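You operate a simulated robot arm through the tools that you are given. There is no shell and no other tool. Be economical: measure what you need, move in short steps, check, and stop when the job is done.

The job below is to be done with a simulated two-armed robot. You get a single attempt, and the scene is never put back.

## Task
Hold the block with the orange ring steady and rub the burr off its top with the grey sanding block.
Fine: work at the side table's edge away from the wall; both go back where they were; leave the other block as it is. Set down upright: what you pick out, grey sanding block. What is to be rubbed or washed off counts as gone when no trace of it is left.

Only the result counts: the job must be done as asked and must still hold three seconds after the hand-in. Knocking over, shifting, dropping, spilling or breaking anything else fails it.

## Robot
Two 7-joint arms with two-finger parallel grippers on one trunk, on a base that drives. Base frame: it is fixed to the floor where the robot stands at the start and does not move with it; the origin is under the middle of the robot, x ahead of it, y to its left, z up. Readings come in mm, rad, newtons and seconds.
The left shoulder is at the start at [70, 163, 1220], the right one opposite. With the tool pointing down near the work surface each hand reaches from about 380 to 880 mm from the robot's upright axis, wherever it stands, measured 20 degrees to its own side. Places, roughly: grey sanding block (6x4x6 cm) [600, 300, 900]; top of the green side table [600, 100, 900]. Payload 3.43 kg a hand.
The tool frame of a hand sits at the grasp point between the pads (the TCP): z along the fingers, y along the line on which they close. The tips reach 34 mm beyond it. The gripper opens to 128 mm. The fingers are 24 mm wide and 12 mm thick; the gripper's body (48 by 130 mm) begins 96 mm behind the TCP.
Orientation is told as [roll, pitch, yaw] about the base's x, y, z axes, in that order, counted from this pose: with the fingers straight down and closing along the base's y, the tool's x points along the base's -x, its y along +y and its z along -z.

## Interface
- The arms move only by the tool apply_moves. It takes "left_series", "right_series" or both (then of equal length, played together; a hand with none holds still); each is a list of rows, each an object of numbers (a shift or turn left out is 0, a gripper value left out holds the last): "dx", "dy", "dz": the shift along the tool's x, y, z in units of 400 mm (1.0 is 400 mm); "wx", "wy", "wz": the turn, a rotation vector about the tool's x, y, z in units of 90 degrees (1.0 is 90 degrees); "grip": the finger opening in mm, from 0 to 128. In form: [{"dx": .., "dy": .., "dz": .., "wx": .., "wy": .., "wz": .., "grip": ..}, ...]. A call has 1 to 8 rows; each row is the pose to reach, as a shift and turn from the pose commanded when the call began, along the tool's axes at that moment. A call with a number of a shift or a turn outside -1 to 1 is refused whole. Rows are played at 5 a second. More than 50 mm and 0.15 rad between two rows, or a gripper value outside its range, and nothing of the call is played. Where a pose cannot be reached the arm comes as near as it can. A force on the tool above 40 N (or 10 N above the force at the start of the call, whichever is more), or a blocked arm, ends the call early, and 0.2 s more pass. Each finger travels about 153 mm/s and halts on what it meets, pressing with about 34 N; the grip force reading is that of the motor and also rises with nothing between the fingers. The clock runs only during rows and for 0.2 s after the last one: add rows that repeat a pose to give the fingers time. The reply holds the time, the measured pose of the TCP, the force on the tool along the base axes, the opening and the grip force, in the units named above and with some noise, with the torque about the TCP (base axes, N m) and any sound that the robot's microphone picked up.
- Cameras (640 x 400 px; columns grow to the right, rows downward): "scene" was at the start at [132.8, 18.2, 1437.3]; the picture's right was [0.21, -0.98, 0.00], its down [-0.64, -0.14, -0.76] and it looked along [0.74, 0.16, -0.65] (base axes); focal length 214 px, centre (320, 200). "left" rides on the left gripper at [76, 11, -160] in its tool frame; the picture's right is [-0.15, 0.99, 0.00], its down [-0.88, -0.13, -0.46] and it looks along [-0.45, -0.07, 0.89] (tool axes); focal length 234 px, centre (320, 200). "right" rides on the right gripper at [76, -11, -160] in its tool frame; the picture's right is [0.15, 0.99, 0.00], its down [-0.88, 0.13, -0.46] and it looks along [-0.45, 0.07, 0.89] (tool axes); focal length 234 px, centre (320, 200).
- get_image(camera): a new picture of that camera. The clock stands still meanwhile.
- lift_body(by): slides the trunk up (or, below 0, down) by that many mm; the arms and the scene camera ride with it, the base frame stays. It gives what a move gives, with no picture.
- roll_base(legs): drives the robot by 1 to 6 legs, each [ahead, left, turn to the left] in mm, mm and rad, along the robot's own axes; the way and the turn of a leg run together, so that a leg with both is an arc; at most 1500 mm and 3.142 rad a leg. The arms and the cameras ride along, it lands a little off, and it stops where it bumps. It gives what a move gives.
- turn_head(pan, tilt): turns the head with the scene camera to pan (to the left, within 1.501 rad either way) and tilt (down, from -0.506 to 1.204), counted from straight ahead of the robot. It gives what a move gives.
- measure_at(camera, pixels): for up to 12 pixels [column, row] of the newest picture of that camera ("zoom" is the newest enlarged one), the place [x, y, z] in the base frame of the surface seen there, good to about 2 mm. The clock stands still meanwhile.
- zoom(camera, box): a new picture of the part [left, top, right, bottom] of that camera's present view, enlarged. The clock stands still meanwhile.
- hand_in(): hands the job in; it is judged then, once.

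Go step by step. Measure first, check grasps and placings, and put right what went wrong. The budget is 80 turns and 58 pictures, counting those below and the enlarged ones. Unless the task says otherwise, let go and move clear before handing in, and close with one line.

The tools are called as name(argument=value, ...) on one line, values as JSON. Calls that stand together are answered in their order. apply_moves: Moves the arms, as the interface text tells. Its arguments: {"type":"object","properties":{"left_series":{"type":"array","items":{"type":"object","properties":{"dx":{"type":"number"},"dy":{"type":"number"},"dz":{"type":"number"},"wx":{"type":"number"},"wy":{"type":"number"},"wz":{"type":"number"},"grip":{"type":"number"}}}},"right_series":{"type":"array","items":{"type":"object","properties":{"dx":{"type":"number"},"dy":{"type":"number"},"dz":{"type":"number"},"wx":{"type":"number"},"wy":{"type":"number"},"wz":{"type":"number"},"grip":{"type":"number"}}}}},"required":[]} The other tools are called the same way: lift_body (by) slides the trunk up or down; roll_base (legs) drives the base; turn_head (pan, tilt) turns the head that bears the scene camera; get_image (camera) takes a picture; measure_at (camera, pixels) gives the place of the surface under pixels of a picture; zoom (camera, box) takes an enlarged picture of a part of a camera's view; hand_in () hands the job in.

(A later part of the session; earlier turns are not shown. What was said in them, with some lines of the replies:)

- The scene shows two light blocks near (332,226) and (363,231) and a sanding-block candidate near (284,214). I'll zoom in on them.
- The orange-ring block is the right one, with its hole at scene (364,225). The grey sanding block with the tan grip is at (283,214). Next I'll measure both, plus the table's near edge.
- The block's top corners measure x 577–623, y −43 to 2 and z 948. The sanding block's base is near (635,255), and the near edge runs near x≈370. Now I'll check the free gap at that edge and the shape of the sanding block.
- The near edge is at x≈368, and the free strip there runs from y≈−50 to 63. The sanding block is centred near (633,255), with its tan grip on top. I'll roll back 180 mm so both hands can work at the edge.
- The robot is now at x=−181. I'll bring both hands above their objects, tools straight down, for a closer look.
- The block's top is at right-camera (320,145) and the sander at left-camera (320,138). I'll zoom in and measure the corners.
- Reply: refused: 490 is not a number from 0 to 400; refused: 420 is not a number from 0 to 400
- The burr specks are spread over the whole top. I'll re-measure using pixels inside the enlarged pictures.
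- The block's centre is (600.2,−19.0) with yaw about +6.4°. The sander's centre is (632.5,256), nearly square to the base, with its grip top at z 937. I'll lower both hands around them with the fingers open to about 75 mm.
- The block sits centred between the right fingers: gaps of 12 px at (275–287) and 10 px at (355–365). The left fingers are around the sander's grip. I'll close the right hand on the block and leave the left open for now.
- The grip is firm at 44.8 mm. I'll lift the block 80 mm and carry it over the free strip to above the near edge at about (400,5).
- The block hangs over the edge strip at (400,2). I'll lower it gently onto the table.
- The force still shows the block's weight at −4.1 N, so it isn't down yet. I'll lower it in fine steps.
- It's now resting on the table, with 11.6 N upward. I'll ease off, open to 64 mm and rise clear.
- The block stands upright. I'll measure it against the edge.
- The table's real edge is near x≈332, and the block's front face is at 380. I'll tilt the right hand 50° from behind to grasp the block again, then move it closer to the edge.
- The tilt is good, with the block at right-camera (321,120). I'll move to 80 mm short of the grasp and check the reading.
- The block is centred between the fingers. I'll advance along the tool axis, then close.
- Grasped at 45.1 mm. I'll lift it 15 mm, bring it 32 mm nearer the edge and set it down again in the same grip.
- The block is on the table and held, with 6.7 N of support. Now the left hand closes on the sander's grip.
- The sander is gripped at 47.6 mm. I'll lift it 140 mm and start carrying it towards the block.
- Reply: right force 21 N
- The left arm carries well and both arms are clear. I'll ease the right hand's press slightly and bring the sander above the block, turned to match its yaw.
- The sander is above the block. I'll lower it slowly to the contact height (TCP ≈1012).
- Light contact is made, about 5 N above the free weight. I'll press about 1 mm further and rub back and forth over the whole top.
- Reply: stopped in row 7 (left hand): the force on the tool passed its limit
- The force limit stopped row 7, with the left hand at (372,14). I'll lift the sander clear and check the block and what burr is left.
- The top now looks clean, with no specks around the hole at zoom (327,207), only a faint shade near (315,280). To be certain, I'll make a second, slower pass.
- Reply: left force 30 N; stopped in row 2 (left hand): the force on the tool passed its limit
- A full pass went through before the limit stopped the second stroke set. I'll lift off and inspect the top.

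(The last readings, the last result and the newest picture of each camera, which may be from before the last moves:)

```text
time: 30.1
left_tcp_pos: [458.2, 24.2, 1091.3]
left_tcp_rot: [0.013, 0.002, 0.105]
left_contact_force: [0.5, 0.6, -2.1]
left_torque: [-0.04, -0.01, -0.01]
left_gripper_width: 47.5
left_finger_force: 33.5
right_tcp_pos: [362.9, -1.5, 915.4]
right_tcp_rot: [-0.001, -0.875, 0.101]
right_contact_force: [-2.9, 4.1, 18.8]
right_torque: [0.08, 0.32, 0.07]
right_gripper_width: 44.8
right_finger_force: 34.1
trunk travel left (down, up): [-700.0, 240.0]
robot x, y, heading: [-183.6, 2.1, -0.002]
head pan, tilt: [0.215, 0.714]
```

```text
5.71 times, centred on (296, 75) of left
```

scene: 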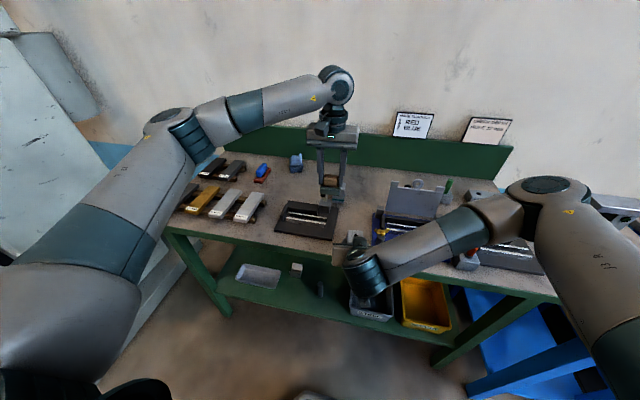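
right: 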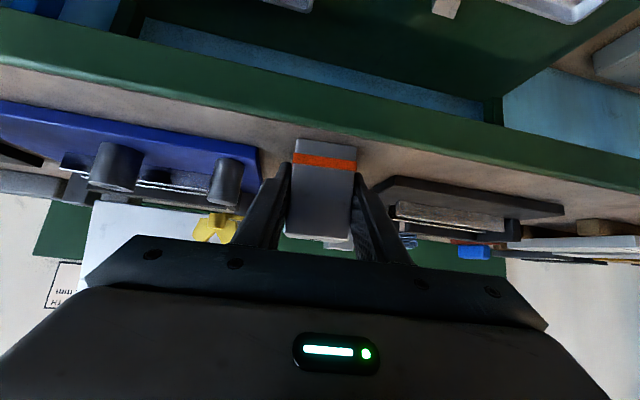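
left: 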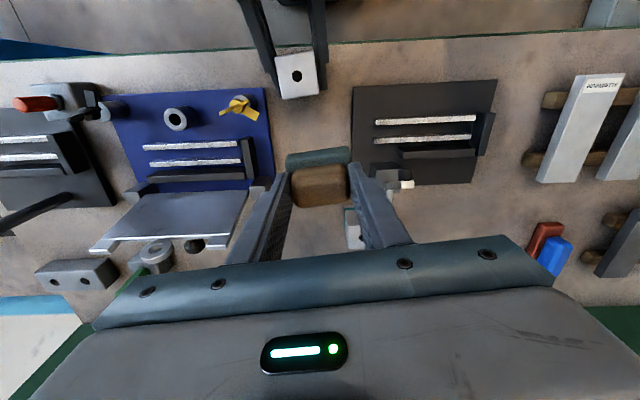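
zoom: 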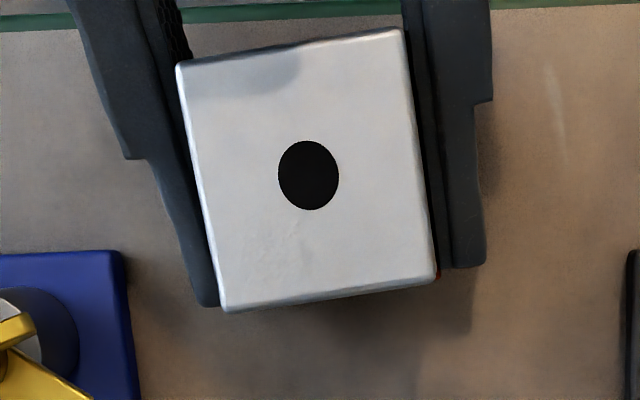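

The top is clean. I'll carry the sander back above its old place (631,256) and undo its turn.

apply_moves(left_series=[{"dx": -0.07, "dy": 0.076, "wz": 0.01, "wx": 0.0083}, {"dx": -0.14, "dy": 0.152, "wz": 0.02, "wx": 0.0083}, {"dx": -0.21, "dy": 0.228, "wz": 0.03, "wx": 0.0083}, {"dx": -0.28, "dy": 0.304, "wz": 0.04, "wx": 0.0083}, {"dx": -0.35, "dy": 0.38, "wz": 0.05, "wx": 0.0083}, {"dx": -0.42, "dy": 0.456, "wz": 0.06, "wx": 0.0083}, {"dx": -0.491, "dy": 0.531, "wz": 0.0668, "wx": 0.0083}, {"dx": -0.491, "dy": 0.531, "wz": 0.0668, "wx": 0.0083}])

get_image(camera="left")

```text
time: 31.9
left_tcp_pos: [629.8, 255.8, 1092.0]
left_tcp_rot: [0.001, 0.004, 0.002]
left_contact_force: [0.2, 0.0, -1.8]
left_torque: [-0.02, 0.02, 0.0]
left_gripper_width: 47.3
left_finger_force: 34.2
right_tcp_pos: [362.6, -1.7, 914.6]
right_tcp_rot: [-0.001, -0.875, 0.103]
right_contact_force: [0.3, 2.5, 24.5]
right_torque: [0.15, -0.02, 0.05]
right_gripper_width: 44.9
right_finger_force: 33.7
trunk travel left (down, up): [-700.0, 240.0]
robot x, y, heading: [-179.3, 1.1, -0.002]
head pan, tilt: [0.215, 0.714]
```

```text
25 pictures are left
```

left: 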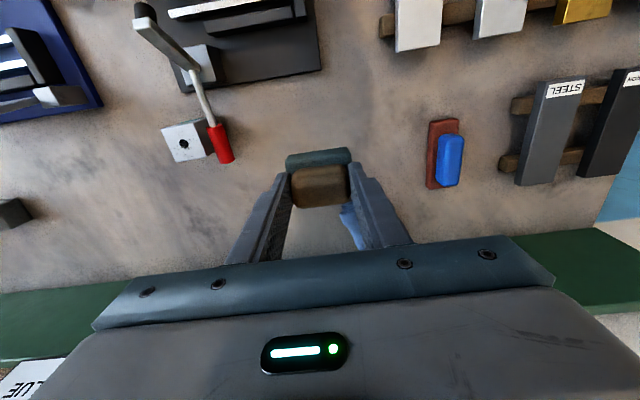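

The sander is above its place at (630,256). I'll lower it nearly to the table and ease the right hand's press a little.

apply_moves(left_series=[{"dx": -0.002, "dz": 0.11}, {"dx": -0.002, "dz": 0.22}, {"dx": -0.002, "dz": 0.32}, {"dx": -0.002, "dz": 0.36}, {"dx": -0.002, "dz": 0.368}, {"dx": -0.002, "dz": 0.371}, {"dx": -0.002, "dz": 0.371}], right_series=[{"dx": -0.002, "dz": -0.0016}, {"dx": -0.002, "dz": -0.0016}, {"dx": -0.002, "dz": -0.0016}, {"dx": -0.002, "dz": -0.0016}, {"dx": -0.002, "dz": -0.0016}, {"dx": -0.002, "dz": -0.0016}, {"dx": -0.002, "dz": -0.0016}])

```text
time: 33.5
left_tcp_pos: [629.7, 254.2, 944.5]
left_tcp_rot: [0.0, 0.003, 0.003]
left_contact_force: [0.9, 0.2, -1.1]
left_torque: [0.01, 0.0, -0.01]
left_gripper_width: 47.6
left_finger_force: 33.6
right_tcp_pos: [363.7, -0.6, 915.0]
right_tcp_rot: [-0.002, -0.873, 0.101]
right_contact_force: [-3.5, 1.1, 8.6]
right_torque: [0.14, -0.25, 0.02]
right_gripper_width: 44.9
right_finger_force: 34.0
trunk travel left (down, up): [-700.0, 240.0]
robot x, y, heading: [-180.5, 3.9, 0.002]
head pan, tilt: [0.215, 0.714]
```

Not quite down yet. I'll use fine steps to contact, shifting about 1 mm towards the original spot.

apply_moves(left_series=[{"dx": -0.003, "dy": 0.003, "dz": 0.002}, {"dx": -0.003, "dy": 0.003, "dz": 0.004}, {"dx": -0.003, "dy": 0.003, "dz": 0.006}, {"dx": -0.003, "dy": 0.003, "dz": 0.006}])

zoom(camera="left", box=[280, 125, 360, 215])

measure_at(camera="zoom", pixels=[[200, 120], [420, 95], [300, 110], [250, 250], [380, 240], [320, 300], [320, 200]])

```text
time: 34.5
left_tcp_pos: [634.0, 256.1, 942.9]
left_tcp_rot: [-0.001, 0.004, 0.006]
left_contact_force: [-0.9, 0.4, 4.0]
left_torque: [0.21, -0.04, 0.04]
left_gripper_width: 47.6
left_finger_force: 34.2
right_tcp_pos: [362.4, -2.7, 916.3]
right_tcp_rot: [-0.001, -0.871, 0.101]
right_contact_force: [-0.9, 0.8, 0.7]
right_torque: [0.1, -0.07, 0.03]
right_gripper_width: 44.8
right_finger_force: 33.8
trunk travel left (down, up): [-700.0, 240.0]
robot x, y, heading: [-184.1, -0.6, -0.002]
head pan, tilt: [0.215, 0.714]
```

```text
4.44 times, centred on (320, 170) of left
```

zoom: 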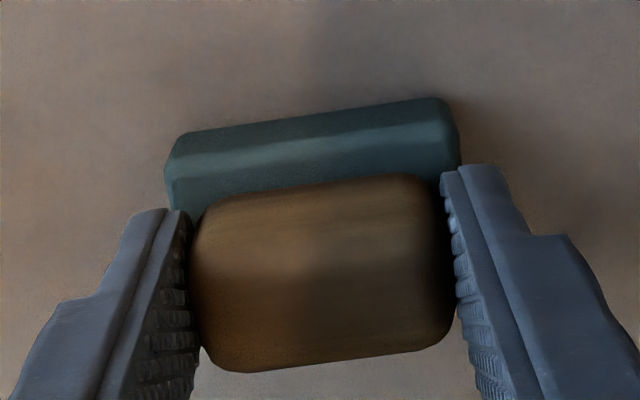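

```text
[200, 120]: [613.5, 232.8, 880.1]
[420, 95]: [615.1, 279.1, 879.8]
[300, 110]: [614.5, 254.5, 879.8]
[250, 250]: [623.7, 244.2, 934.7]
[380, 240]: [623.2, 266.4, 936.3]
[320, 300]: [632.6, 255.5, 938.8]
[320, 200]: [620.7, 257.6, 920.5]
```

It's down, and the base's front edge is at x≈614 as before. I'll release, rise straight up, and check.

apply_moves(left_series=[{"grip": 55}, {"grip": 74}, {"grip": 76}, {"dz": -0.1, "grip": 76}, {"dz": -0.2, "grip": 76}, {"dz": -0.3, "grip": 76}, {"dz": -0.345, "grip": 76}])

zoom(camera="left", box=[288, 110, 352, 166])

measure_at(camera="zoom", pixels=[[165, 125], [320, 105], [195, 220], [440, 210], [320, 300], [320, 220], [170, 200], [465, 200], [460, 268]])

```text
time: 36.1
left_tcp_pos: [634.0, 256.2, 1079.4]
left_tcp_rot: [-0.002, 0.006, 0.001]
left_contact_force: [0.1, 1.6, -0.1]
left_torque: [-0.02, 0.02, 0.01]
left_gripper_width: 76.0
left_finger_force: 0.0
right_tcp_pos: [363.0, -2.1, 914.8]
right_tcp_rot: [-0.001, -0.872, 0.101]
right_contact_force: [-0.5, -0.9, 2.5]
right_torque: [0.02, -0.13, -0.03]
right_gripper_width: 44.9
right_finger_force: 34.3
trunk travel left (down, up): [-700.0, 240.0]
robot x, y, heading: [-181.0, 1.4, 0.002]
head pan, tilt: [0.215, 0.714]
```

```text
7.14 times, centred on (320, 138) of left
```

zoom: 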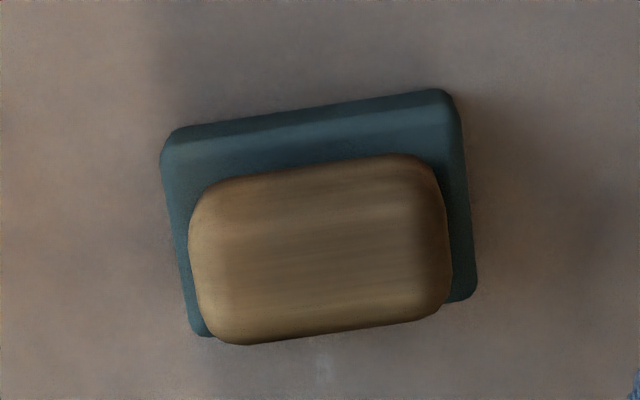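

```text
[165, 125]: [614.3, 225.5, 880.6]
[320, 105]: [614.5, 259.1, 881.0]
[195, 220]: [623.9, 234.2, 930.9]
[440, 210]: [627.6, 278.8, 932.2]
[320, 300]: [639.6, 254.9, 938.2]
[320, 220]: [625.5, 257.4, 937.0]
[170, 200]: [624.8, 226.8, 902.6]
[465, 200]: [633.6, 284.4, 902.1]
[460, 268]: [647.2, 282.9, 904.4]
```

The sander is back within about 1 mm. Now the right hand releases the block and backs out along its tool axis.

apply_moves(right_series=[{"grip": 52}, {"grip": 64}, {"grip": 64}, {"dz": -0.1, "grip": 64}, {"dz": -0.2, "grip": 64}, {"dz": -0.275, "grip": 64}, {"dx": -0.07, "dz": -0.33, "grip": 64}, {"dx": -0.15, "dz": -0.4, "grip": 64}])

get_image(camera="right")

```text
time: 38.0
left_tcp_pos: [632.6, 256.3, 1078.1]
left_tcp_rot: [-0.001, 0.004, 0.005]
left_contact_force: [0.7, -0.2, -0.5]
left_torque: [0.01, -0.01, -0.04]
left_gripper_width: 75.9
left_finger_force: 0.0
right_tcp_pos: [288.5, -0.5, 1064.4]
right_tcp_rot: [-0.004, -0.872, 0.103]
right_contact_force: [-0.3, 0.0, -0.5]
right_torque: [0.0, 0.02, -0.01]
right_gripper_width: 64.4
right_finger_force: 0.2
right hand out of reach, approached as far as the arm can: row 7, 8
trunk travel left (down, up): [-700.0, 240.0]
robot x, y, heading: [-185.2, -0.9, -0.004]
head pan, tilt: [0.215, 0.714]
```

```text
22 pictures are left
```

right: 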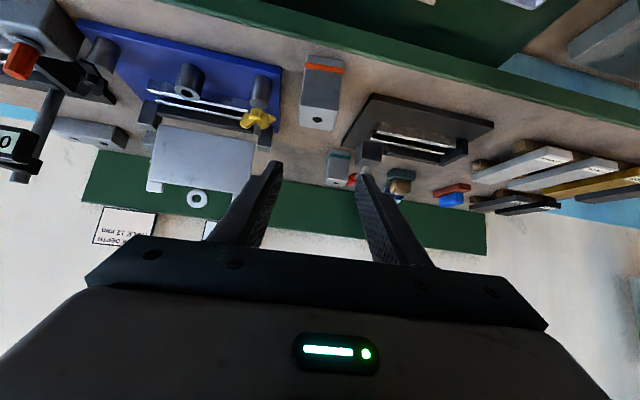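

The block stands upright at (321,95). I'll bring the right hand back to vertical above it.

apply_moves(right_series=[{"dx": -0.017, "dz": 0.021, "wy": 0.0794}, {"dx": -0.034, "dz": 0.042, "wy": 0.1588}, {"dx": -0.051, "dz": 0.063, "wy": 0.2382}, {"dx": -0.069, "dz": 0.084, "wy": 0.3176}, {"dx": -0.086, "dz": 0.105, "wy": 0.397}, {"dx": -0.103, "dz": 0.126, "wy": 0.4764}, {"dx": -0.12, "dz": 0.144, "wy": 0.5556}, {"dx": -0.12, "dz": 0.144, "wy": 0.5556}])

get_image(camera="right")

```text
time: 39.8
left_tcp_pos: [633.4, 256.3, 1078.2]
left_tcp_rot: [0.0, 0.005, 0.005]
left_contact_force: [-0.3, 0.1, 1.2]
left_torque: [0.01, 0.03, -0.01]
left_gripper_width: 76.1
left_finger_force: 0.0
right_tcp_pos: [361.2, 5.0, 1063.2]
right_tcp_rot: [0.001, 0.001, 0.101]
right_contact_force: [-0.7, 0.4, 0.4]
right_torque: [0.01, -0.04, 0.01]
right_gripper_width: 63.9
right_finger_force: 0.1
trunk travel left (down, up): [-700.0, 240.0]
robot x, y, heading: [-182.6, 0.2, -0.0]
head pan, tilt: [0.215, 0.714]
```

```text
21 pictures are left
```

right: 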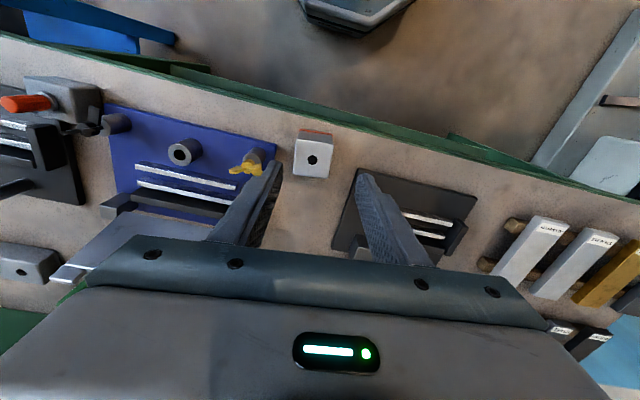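

zoom(camera="right", box=[280, 120, 344, 190])

measure_at(camera="right", pixels=[[296, 139], [328, 141], [325, 175], [295, 172], [311, 140], [310, 173], [296, 155], [327, 157]])

```text
5.71 times, centred on (312, 155) of right
```

zoom: 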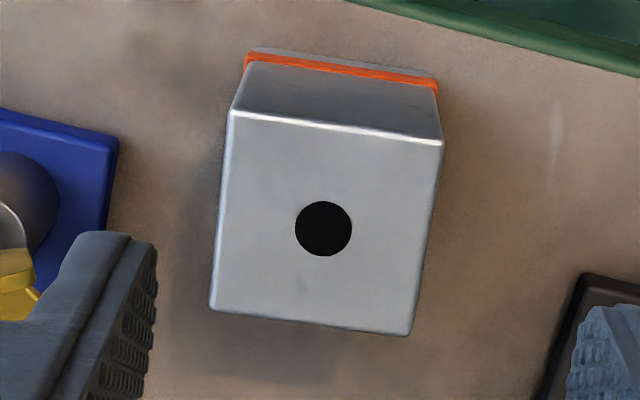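

```text
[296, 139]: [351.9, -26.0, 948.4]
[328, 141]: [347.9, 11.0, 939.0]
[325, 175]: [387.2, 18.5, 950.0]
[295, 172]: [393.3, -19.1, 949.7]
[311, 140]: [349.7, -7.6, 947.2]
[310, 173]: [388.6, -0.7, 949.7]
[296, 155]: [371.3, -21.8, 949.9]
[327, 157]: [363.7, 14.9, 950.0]
```

The top is clean from this side too. I'll measure the corners for an accurate regrasp.

measure_at(camera="zoom", pixels=[[238, 120], [434, 150], [404, 326], [218, 303], [228, 210], [420, 238], [335, 135], [312, 316]])

```text
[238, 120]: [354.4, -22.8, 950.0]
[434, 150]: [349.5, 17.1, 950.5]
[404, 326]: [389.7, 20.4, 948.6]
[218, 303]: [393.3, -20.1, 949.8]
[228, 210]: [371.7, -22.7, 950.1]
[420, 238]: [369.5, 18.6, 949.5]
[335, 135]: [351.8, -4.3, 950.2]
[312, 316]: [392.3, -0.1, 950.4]
```

The block's centre is (371.7,−1.3) with yaw about 0.09–0.10. I'll descend around it with the tool vertical.

apply_moves(right_series=[{"dx": -0.0245, "dy": -0.0183}, {"dx": -0.0245, "dy": -0.0183, "dz": 0.11}, {"dx": -0.0245, "dy": -0.0183, "dz": 0.22}, {"dx": -0.0245, "dy": -0.0183, "dz": 0.29}, {"dx": -0.0245, "dy": -0.0183, "dz": 0.334}, {"dx": -0.0245, "dy": -0.0183, "dz": 0.334}])

get_image(camera="right")

```text
time: 41.1
left_tcp_pos: [635.1, 255.9, 1078.2]
left_tcp_rot: [0.001, 0.005, 0.003]
left_contact_force: [0.4, 0.9, 0.0]
left_torque: [-0.02, -0.02, -0.03]
left_gripper_width: 76.1
left_finger_force: 0.0
right_tcp_pos: [374.2, -3.1, 930.1]
right_tcp_rot: [-0.001, 0.0, 0.101]
right_contact_force: [0.2, -0.2, -0.3]
right_torque: [0.0, 0.01, 0.04]
right_gripper_width: 64.1
right_finger_force: 0.1
trunk travel left (down, up): [-700.0, 240.0]
robot x, y, heading: [-183.8, -0.2, -0.001]
head pan, tilt: [0.215, 0.714]
```

```text
19 pictures are left
```

right: 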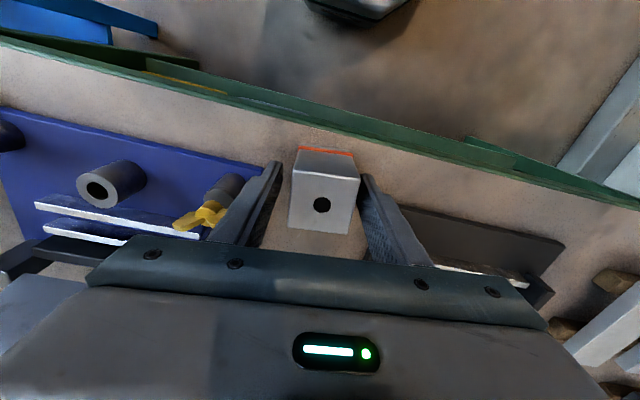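

The gaps are 9 px on the left and 5 px on the right, so I'll shift 1.5 mm to +y, close and lift.

apply_moves(right_series=[{"dy": 0.004}, {"dy": 0.004, "grip": 52}, {"dy": 0.004, "grip": 40}, {"dy": 0.004, "grip": 40}, {"dy": 0.004, "grip": 40}, {"dy": 0.004, "dz": -0.1, "grip": 40}, {"dy": 0.004, "dz": -0.2, "grip": 40}, {"dy": 0.004, "dz": -0.2, "grip": 40}])

```text
time: 43.0
left_tcp_pos: [635.3, 256.7, 1076.1]
left_tcp_rot: [-0.001, 0.007, 0.003]
left_contact_force: [0.0, 0.9, -0.3]
left_torque: [0.01, 0.0, 0.03]
left_gripper_width: 76.1
left_finger_force: 0.0
right_tcp_pos: [373.0, 2.0, 1009.0]
right_tcp_rot: [0.0, 0.002, 0.099]
right_contact_force: [0.8, -1.2, -3.2]
right_torque: [0.0, 0.0, 0.01]
right_gripper_width: 44.8
right_finger_force: 34.1
trunk travel left (down, up): [-700.0, 240.0]
robot x, y, heading: [-180.8, 3.1, -0.003]
head pan, tilt: [0.215, 0.714]
```

The block is lifted, gripped at 44.8 mm. I'll carry it back above its original place at (600,−19).

apply_moves(right_series=[{"dx": -0.094, "dy": -0.0174}, {"dx": -0.188, "dy": -0.0348}, {"dx": -0.282, "dy": -0.0522}, {"dx": -0.376, "dy": -0.07}, {"dx": -0.47, "dy": -0.087}, {"dx": -0.564, "dy": -0.1045, "wz": -0.005}, {"dx": -0.564, "dy": -0.1045, "wz": -0.005}, {"dx": -0.564, "dy": -0.1045, "wz": -0.005}])

zoom(camera="right", box=[270, 120, 370, 250])

measure_at(camera="zoom", pixels=[[240, 200], [400, 210], [235, 330], [385, 335], [320, 200], [310, 335], [320, 270]])

```text
time: 44.8
left_tcp_pos: [634.4, 256.1, 1077.6]
left_tcp_rot: [0.0, 0.004, 0.003]
left_contact_force: [-0.6, 0.2, 1.2]
left_torque: [-0.03, 0.01, 0.0]
left_gripper_width: 75.9
left_finger_force: 0.1
right_tcp_pos: [601.9, -19.6, 1008.2]
right_tcp_rot: [0.0, 0.001, 0.11]
right_contact_force: [0.5, -0.4, -4.2]
right_torque: [0.01, 0.0, 0.01]
right_gripper_width: 44.6
right_finger_force: 33.7
trunk travel left (down, up): [-700.0, 240.0]
robot x, y, heading: [-184.4, -0.3, -0.001]
head pan, tilt: [0.215, 0.714]
```

```text
3.08 times, centred on (320, 185) of right
```

zoom: 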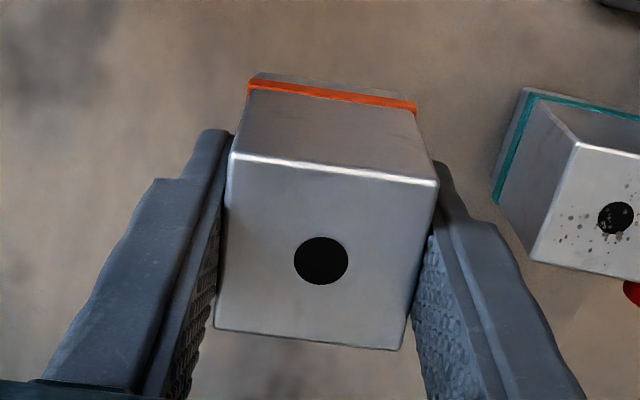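

```text
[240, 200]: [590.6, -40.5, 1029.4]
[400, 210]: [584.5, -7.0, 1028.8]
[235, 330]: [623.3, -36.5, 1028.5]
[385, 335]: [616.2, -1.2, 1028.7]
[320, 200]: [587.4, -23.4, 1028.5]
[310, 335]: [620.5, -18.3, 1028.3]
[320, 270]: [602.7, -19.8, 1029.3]
```

I'll measure the held block's top corners to confirm its place before lowering.

measure_at(camera="zoom", pixels=[[236, 158], [432, 187], [398, 343], [219, 325], [322, 260]])

```text
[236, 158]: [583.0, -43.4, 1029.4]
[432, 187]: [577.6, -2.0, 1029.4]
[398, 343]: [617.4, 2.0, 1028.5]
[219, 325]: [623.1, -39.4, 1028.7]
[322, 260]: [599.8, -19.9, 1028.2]
```

The centre is (600.3,−20.7) against the original (600.2,−19.0). I'll shift 1.4 mm to +y and lower it.

apply_moves(right_series=[{"dy": 0.0035, "dz": 0.09}, {"dy": 0.0035, "dz": 0.17}, {"dy": 0.0035, "dz": 0.188}, {"dy": 0.0035, "dz": 0.194}, {"dy": 0.0035, "dz": 0.198}, {"dy": 0.0035, "dz": 0.2}, {"dy": 0.0035, "dz": 0.2}])

```text
time: 46.4
left_tcp_pos: [635.4, 256.0, 1077.1]
left_tcp_rot: [0.0, 0.005, 0.003]
left_contact_force: [0.7, 0.1, 0.3]
left_torque: [0.0, 0.0, -0.02]
left_gripper_width: 76.1
left_finger_force: 0.2
right_tcp_pos: [600.4, -18.9, 930.0]
right_tcp_rot: [-0.001, 0.0, 0.109]
right_contact_force: [0.5, -0.2, -3.1]
right_torque: [0.0, 0.01, -0.02]
right_gripper_width: 44.7
right_finger_force: 34.2
trunk travel left (down, up): [-700.0, 240.0]
robot x, y, heading: [-182.7, -2.3, -0.005]
head pan, tilt: [0.215, 0.714]
```

apply_moves(right_series=[{"dz": 0.002}, {"dz": 0.004}, {"dz": 0.005}, {"dz": 0.005}])

```text
time: 47.4
left_tcp_pos: [632.9, 256.8, 1079.4]
left_tcp_rot: [0.001, 0.005, 0.005]
left_contact_force: [0.0, -0.1, -0.2]
left_torque: [0.04, 0.02, 0.03]
left_gripper_width: 75.8
left_finger_force: 0.0
right_tcp_pos: [601.3, -17.9, 930.1]
right_tcp_rot: [0.0, -0.002, 0.109]
right_contact_force: [3.8, -0.7, 13.1]
right_torque: [0.06, 0.27, 0.03]
right_gripper_width: 44.7
right_finger_force: 33.7
trunk travel left (down, up): [-700.0, 240.0]
robot x, y, heading: [-181.4, 0.1, -0.006]
head pan, tilt: [0.215, 0.714]
```

The block is down, with 13 N of support. I'll ease off, open and rise straight up.

apply_moves(right_series=[{"dz": -0.003, "grip": 45}, {"dz": -0.003, "grip": 60}, {"dz": -0.003, "grip": 70}, {"dz": -0.003, "grip": 70}, {"dz": -0.1, "grip": 70}, {"dz": -0.2, "grip": 70}, {"dz": -0.3, "grip": 70}, {"dz": -0.38, "grip": 70}])

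zoom(camera="right", box=[290, 115, 354, 175])

get_image(camera="right")

get_image(camera="scene")

```text
time: 49.1
left_tcp_pos: [634.1, 256.5, 1078.5]
left_tcp_rot: [0.0, 0.005, 0.002]
left_contact_force: [-0.1, 0.2, -0.2]
left_torque: [0.01, -0.01, -0.01]
left_gripper_width: 76.1
left_finger_force: 0.1
right_tcp_pos: [599.8, -18.5, 1080.4]
right_tcp_rot: [0.0, 0.0, 0.108]
right_contact_force: [-1.1, 0.2, -0.8]
right_torque: [-0.02, 0.01, 0.0]
right_gripper_width: 69.8
right_finger_force: 0.0
trunk travel left (down, up): [-700.0, 240.0]
robot x, y, heading: [-184.3, 1.5, -0.005]
head pan, tilt: [0.215, 0.714]
```

```text
6.67 times, centred on (322, 145) of right
```

zoom: 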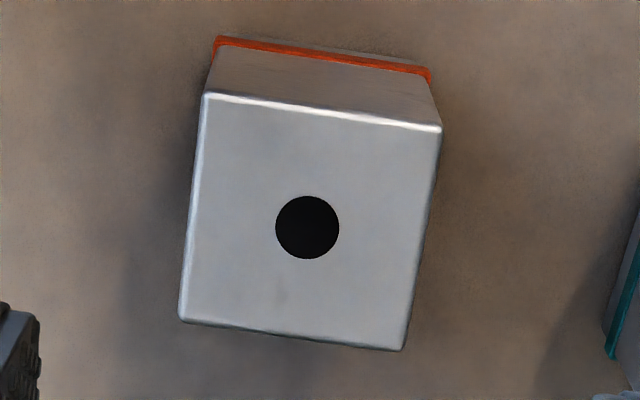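

```text
16 pictures are left
```

right: 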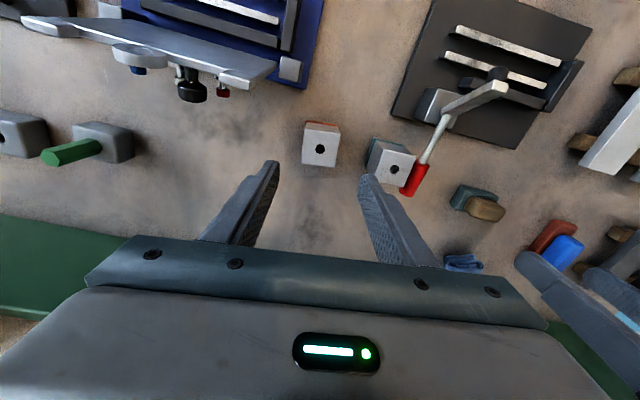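

```text
15 pictures are left
```

scene: 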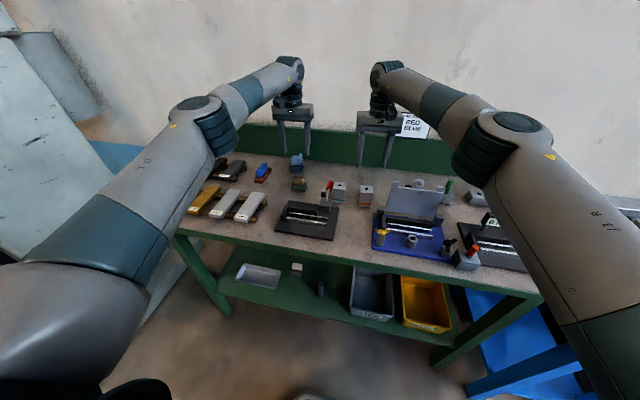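

Both items are back. A very faint smudge shows at zoom (282,290), so I'll look closer and verify the position.

zoom(camera="right", box=[304, 124, 338, 170])

zoom(camera="right", box=[306, 140, 336, 170])

measure_at(camera="right", pixels=[[312, 130], [333, 134], [329, 165], [309, 162], [320, 149]])

```text
8.70 times, centred on (321, 147) of right
```

zoom: 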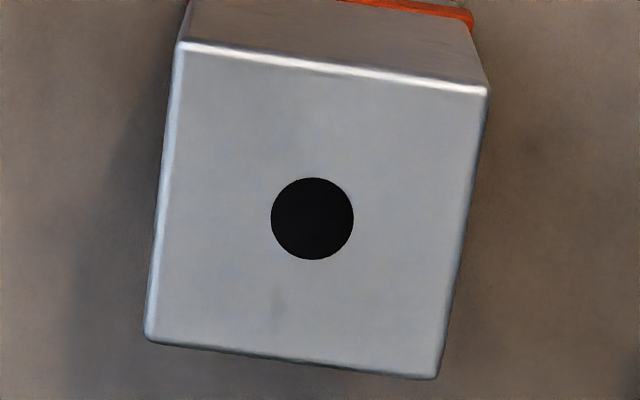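

```text
13.33 times, centred on (321, 155) of right
```

zoom: 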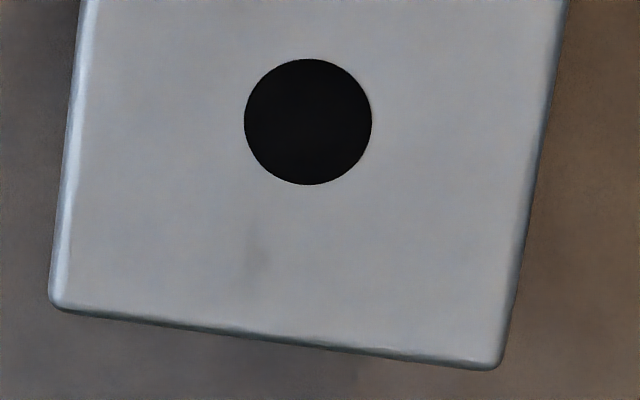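

```text
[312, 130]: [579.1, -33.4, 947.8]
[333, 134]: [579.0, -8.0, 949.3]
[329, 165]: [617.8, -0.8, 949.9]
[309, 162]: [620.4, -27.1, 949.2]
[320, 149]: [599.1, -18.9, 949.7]
```

The top has no specks left, only a very faint soft shade. I'll compare with the untouched teal-ring block to see if that is just the metal's texture.

zoom(camera="right", box=[364, 130, 420, 190])

zoom(camera="left", box=[70, 110, 230, 190])

```text
6.67 times, centred on (392, 160) of right
```

zoom: 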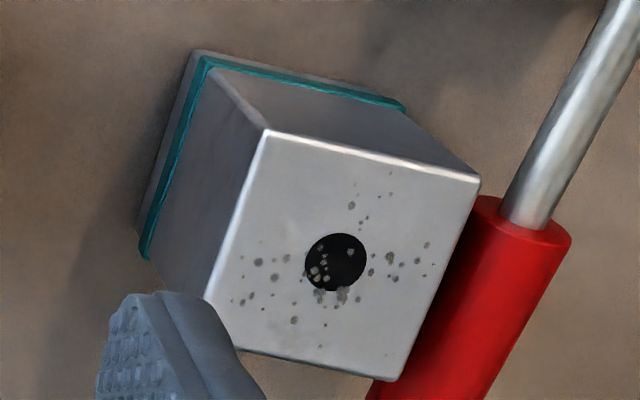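

```text
4.00 times, centred on (150, 150) of left
```

zoom: 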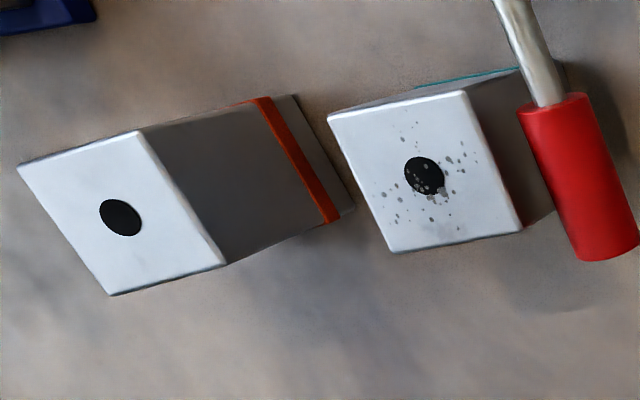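

Every speck on the orange-ring block is gone, and the teal-ring block still has all of its own. I'll lift both hands further clear.

apply_moves(right_series=[{"dz": -0.1}, {"dz": -0.2}], left_series=[{"dz": -0.1}, {"dz": -0.2}])

hand_in()

```text
time: 49.8
left_tcp_pos: [632.9, 258.0, 1160.5]
left_tcp_rot: [0.0, 0.0, 0.002]
left_contact_force: [-1.3, -0.2, 0.6]
left_torque: [0.01, -0.03, 0.0]
left_gripper_width: 76.3
left_finger_force: 0.0
right_tcp_pos: [596.2, -20.5, 1161.1]
right_tcp_rot: [0.0, -0.002, 0.108]
right_contact_force: [0.0, -0.2, -0.5]
right_torque: [0.0, -0.05, -0.01]
right_gripper_width: 70.1
right_finger_force: 0.1
trunk travel left (down, up): [-700.0, 240.0]
robot x, y, heading: [-182.2, 2.7, 0.001]
head pan, tilt: [0.215, 0.714]
```

```text
The job is handed in.
```

The job is handed in: I sanded the burr off the orange-ring block at the table's near edge, no specks show in the close-ups, the block and grey sanding block are back upright within about 2 mm, and the other block was left alone.
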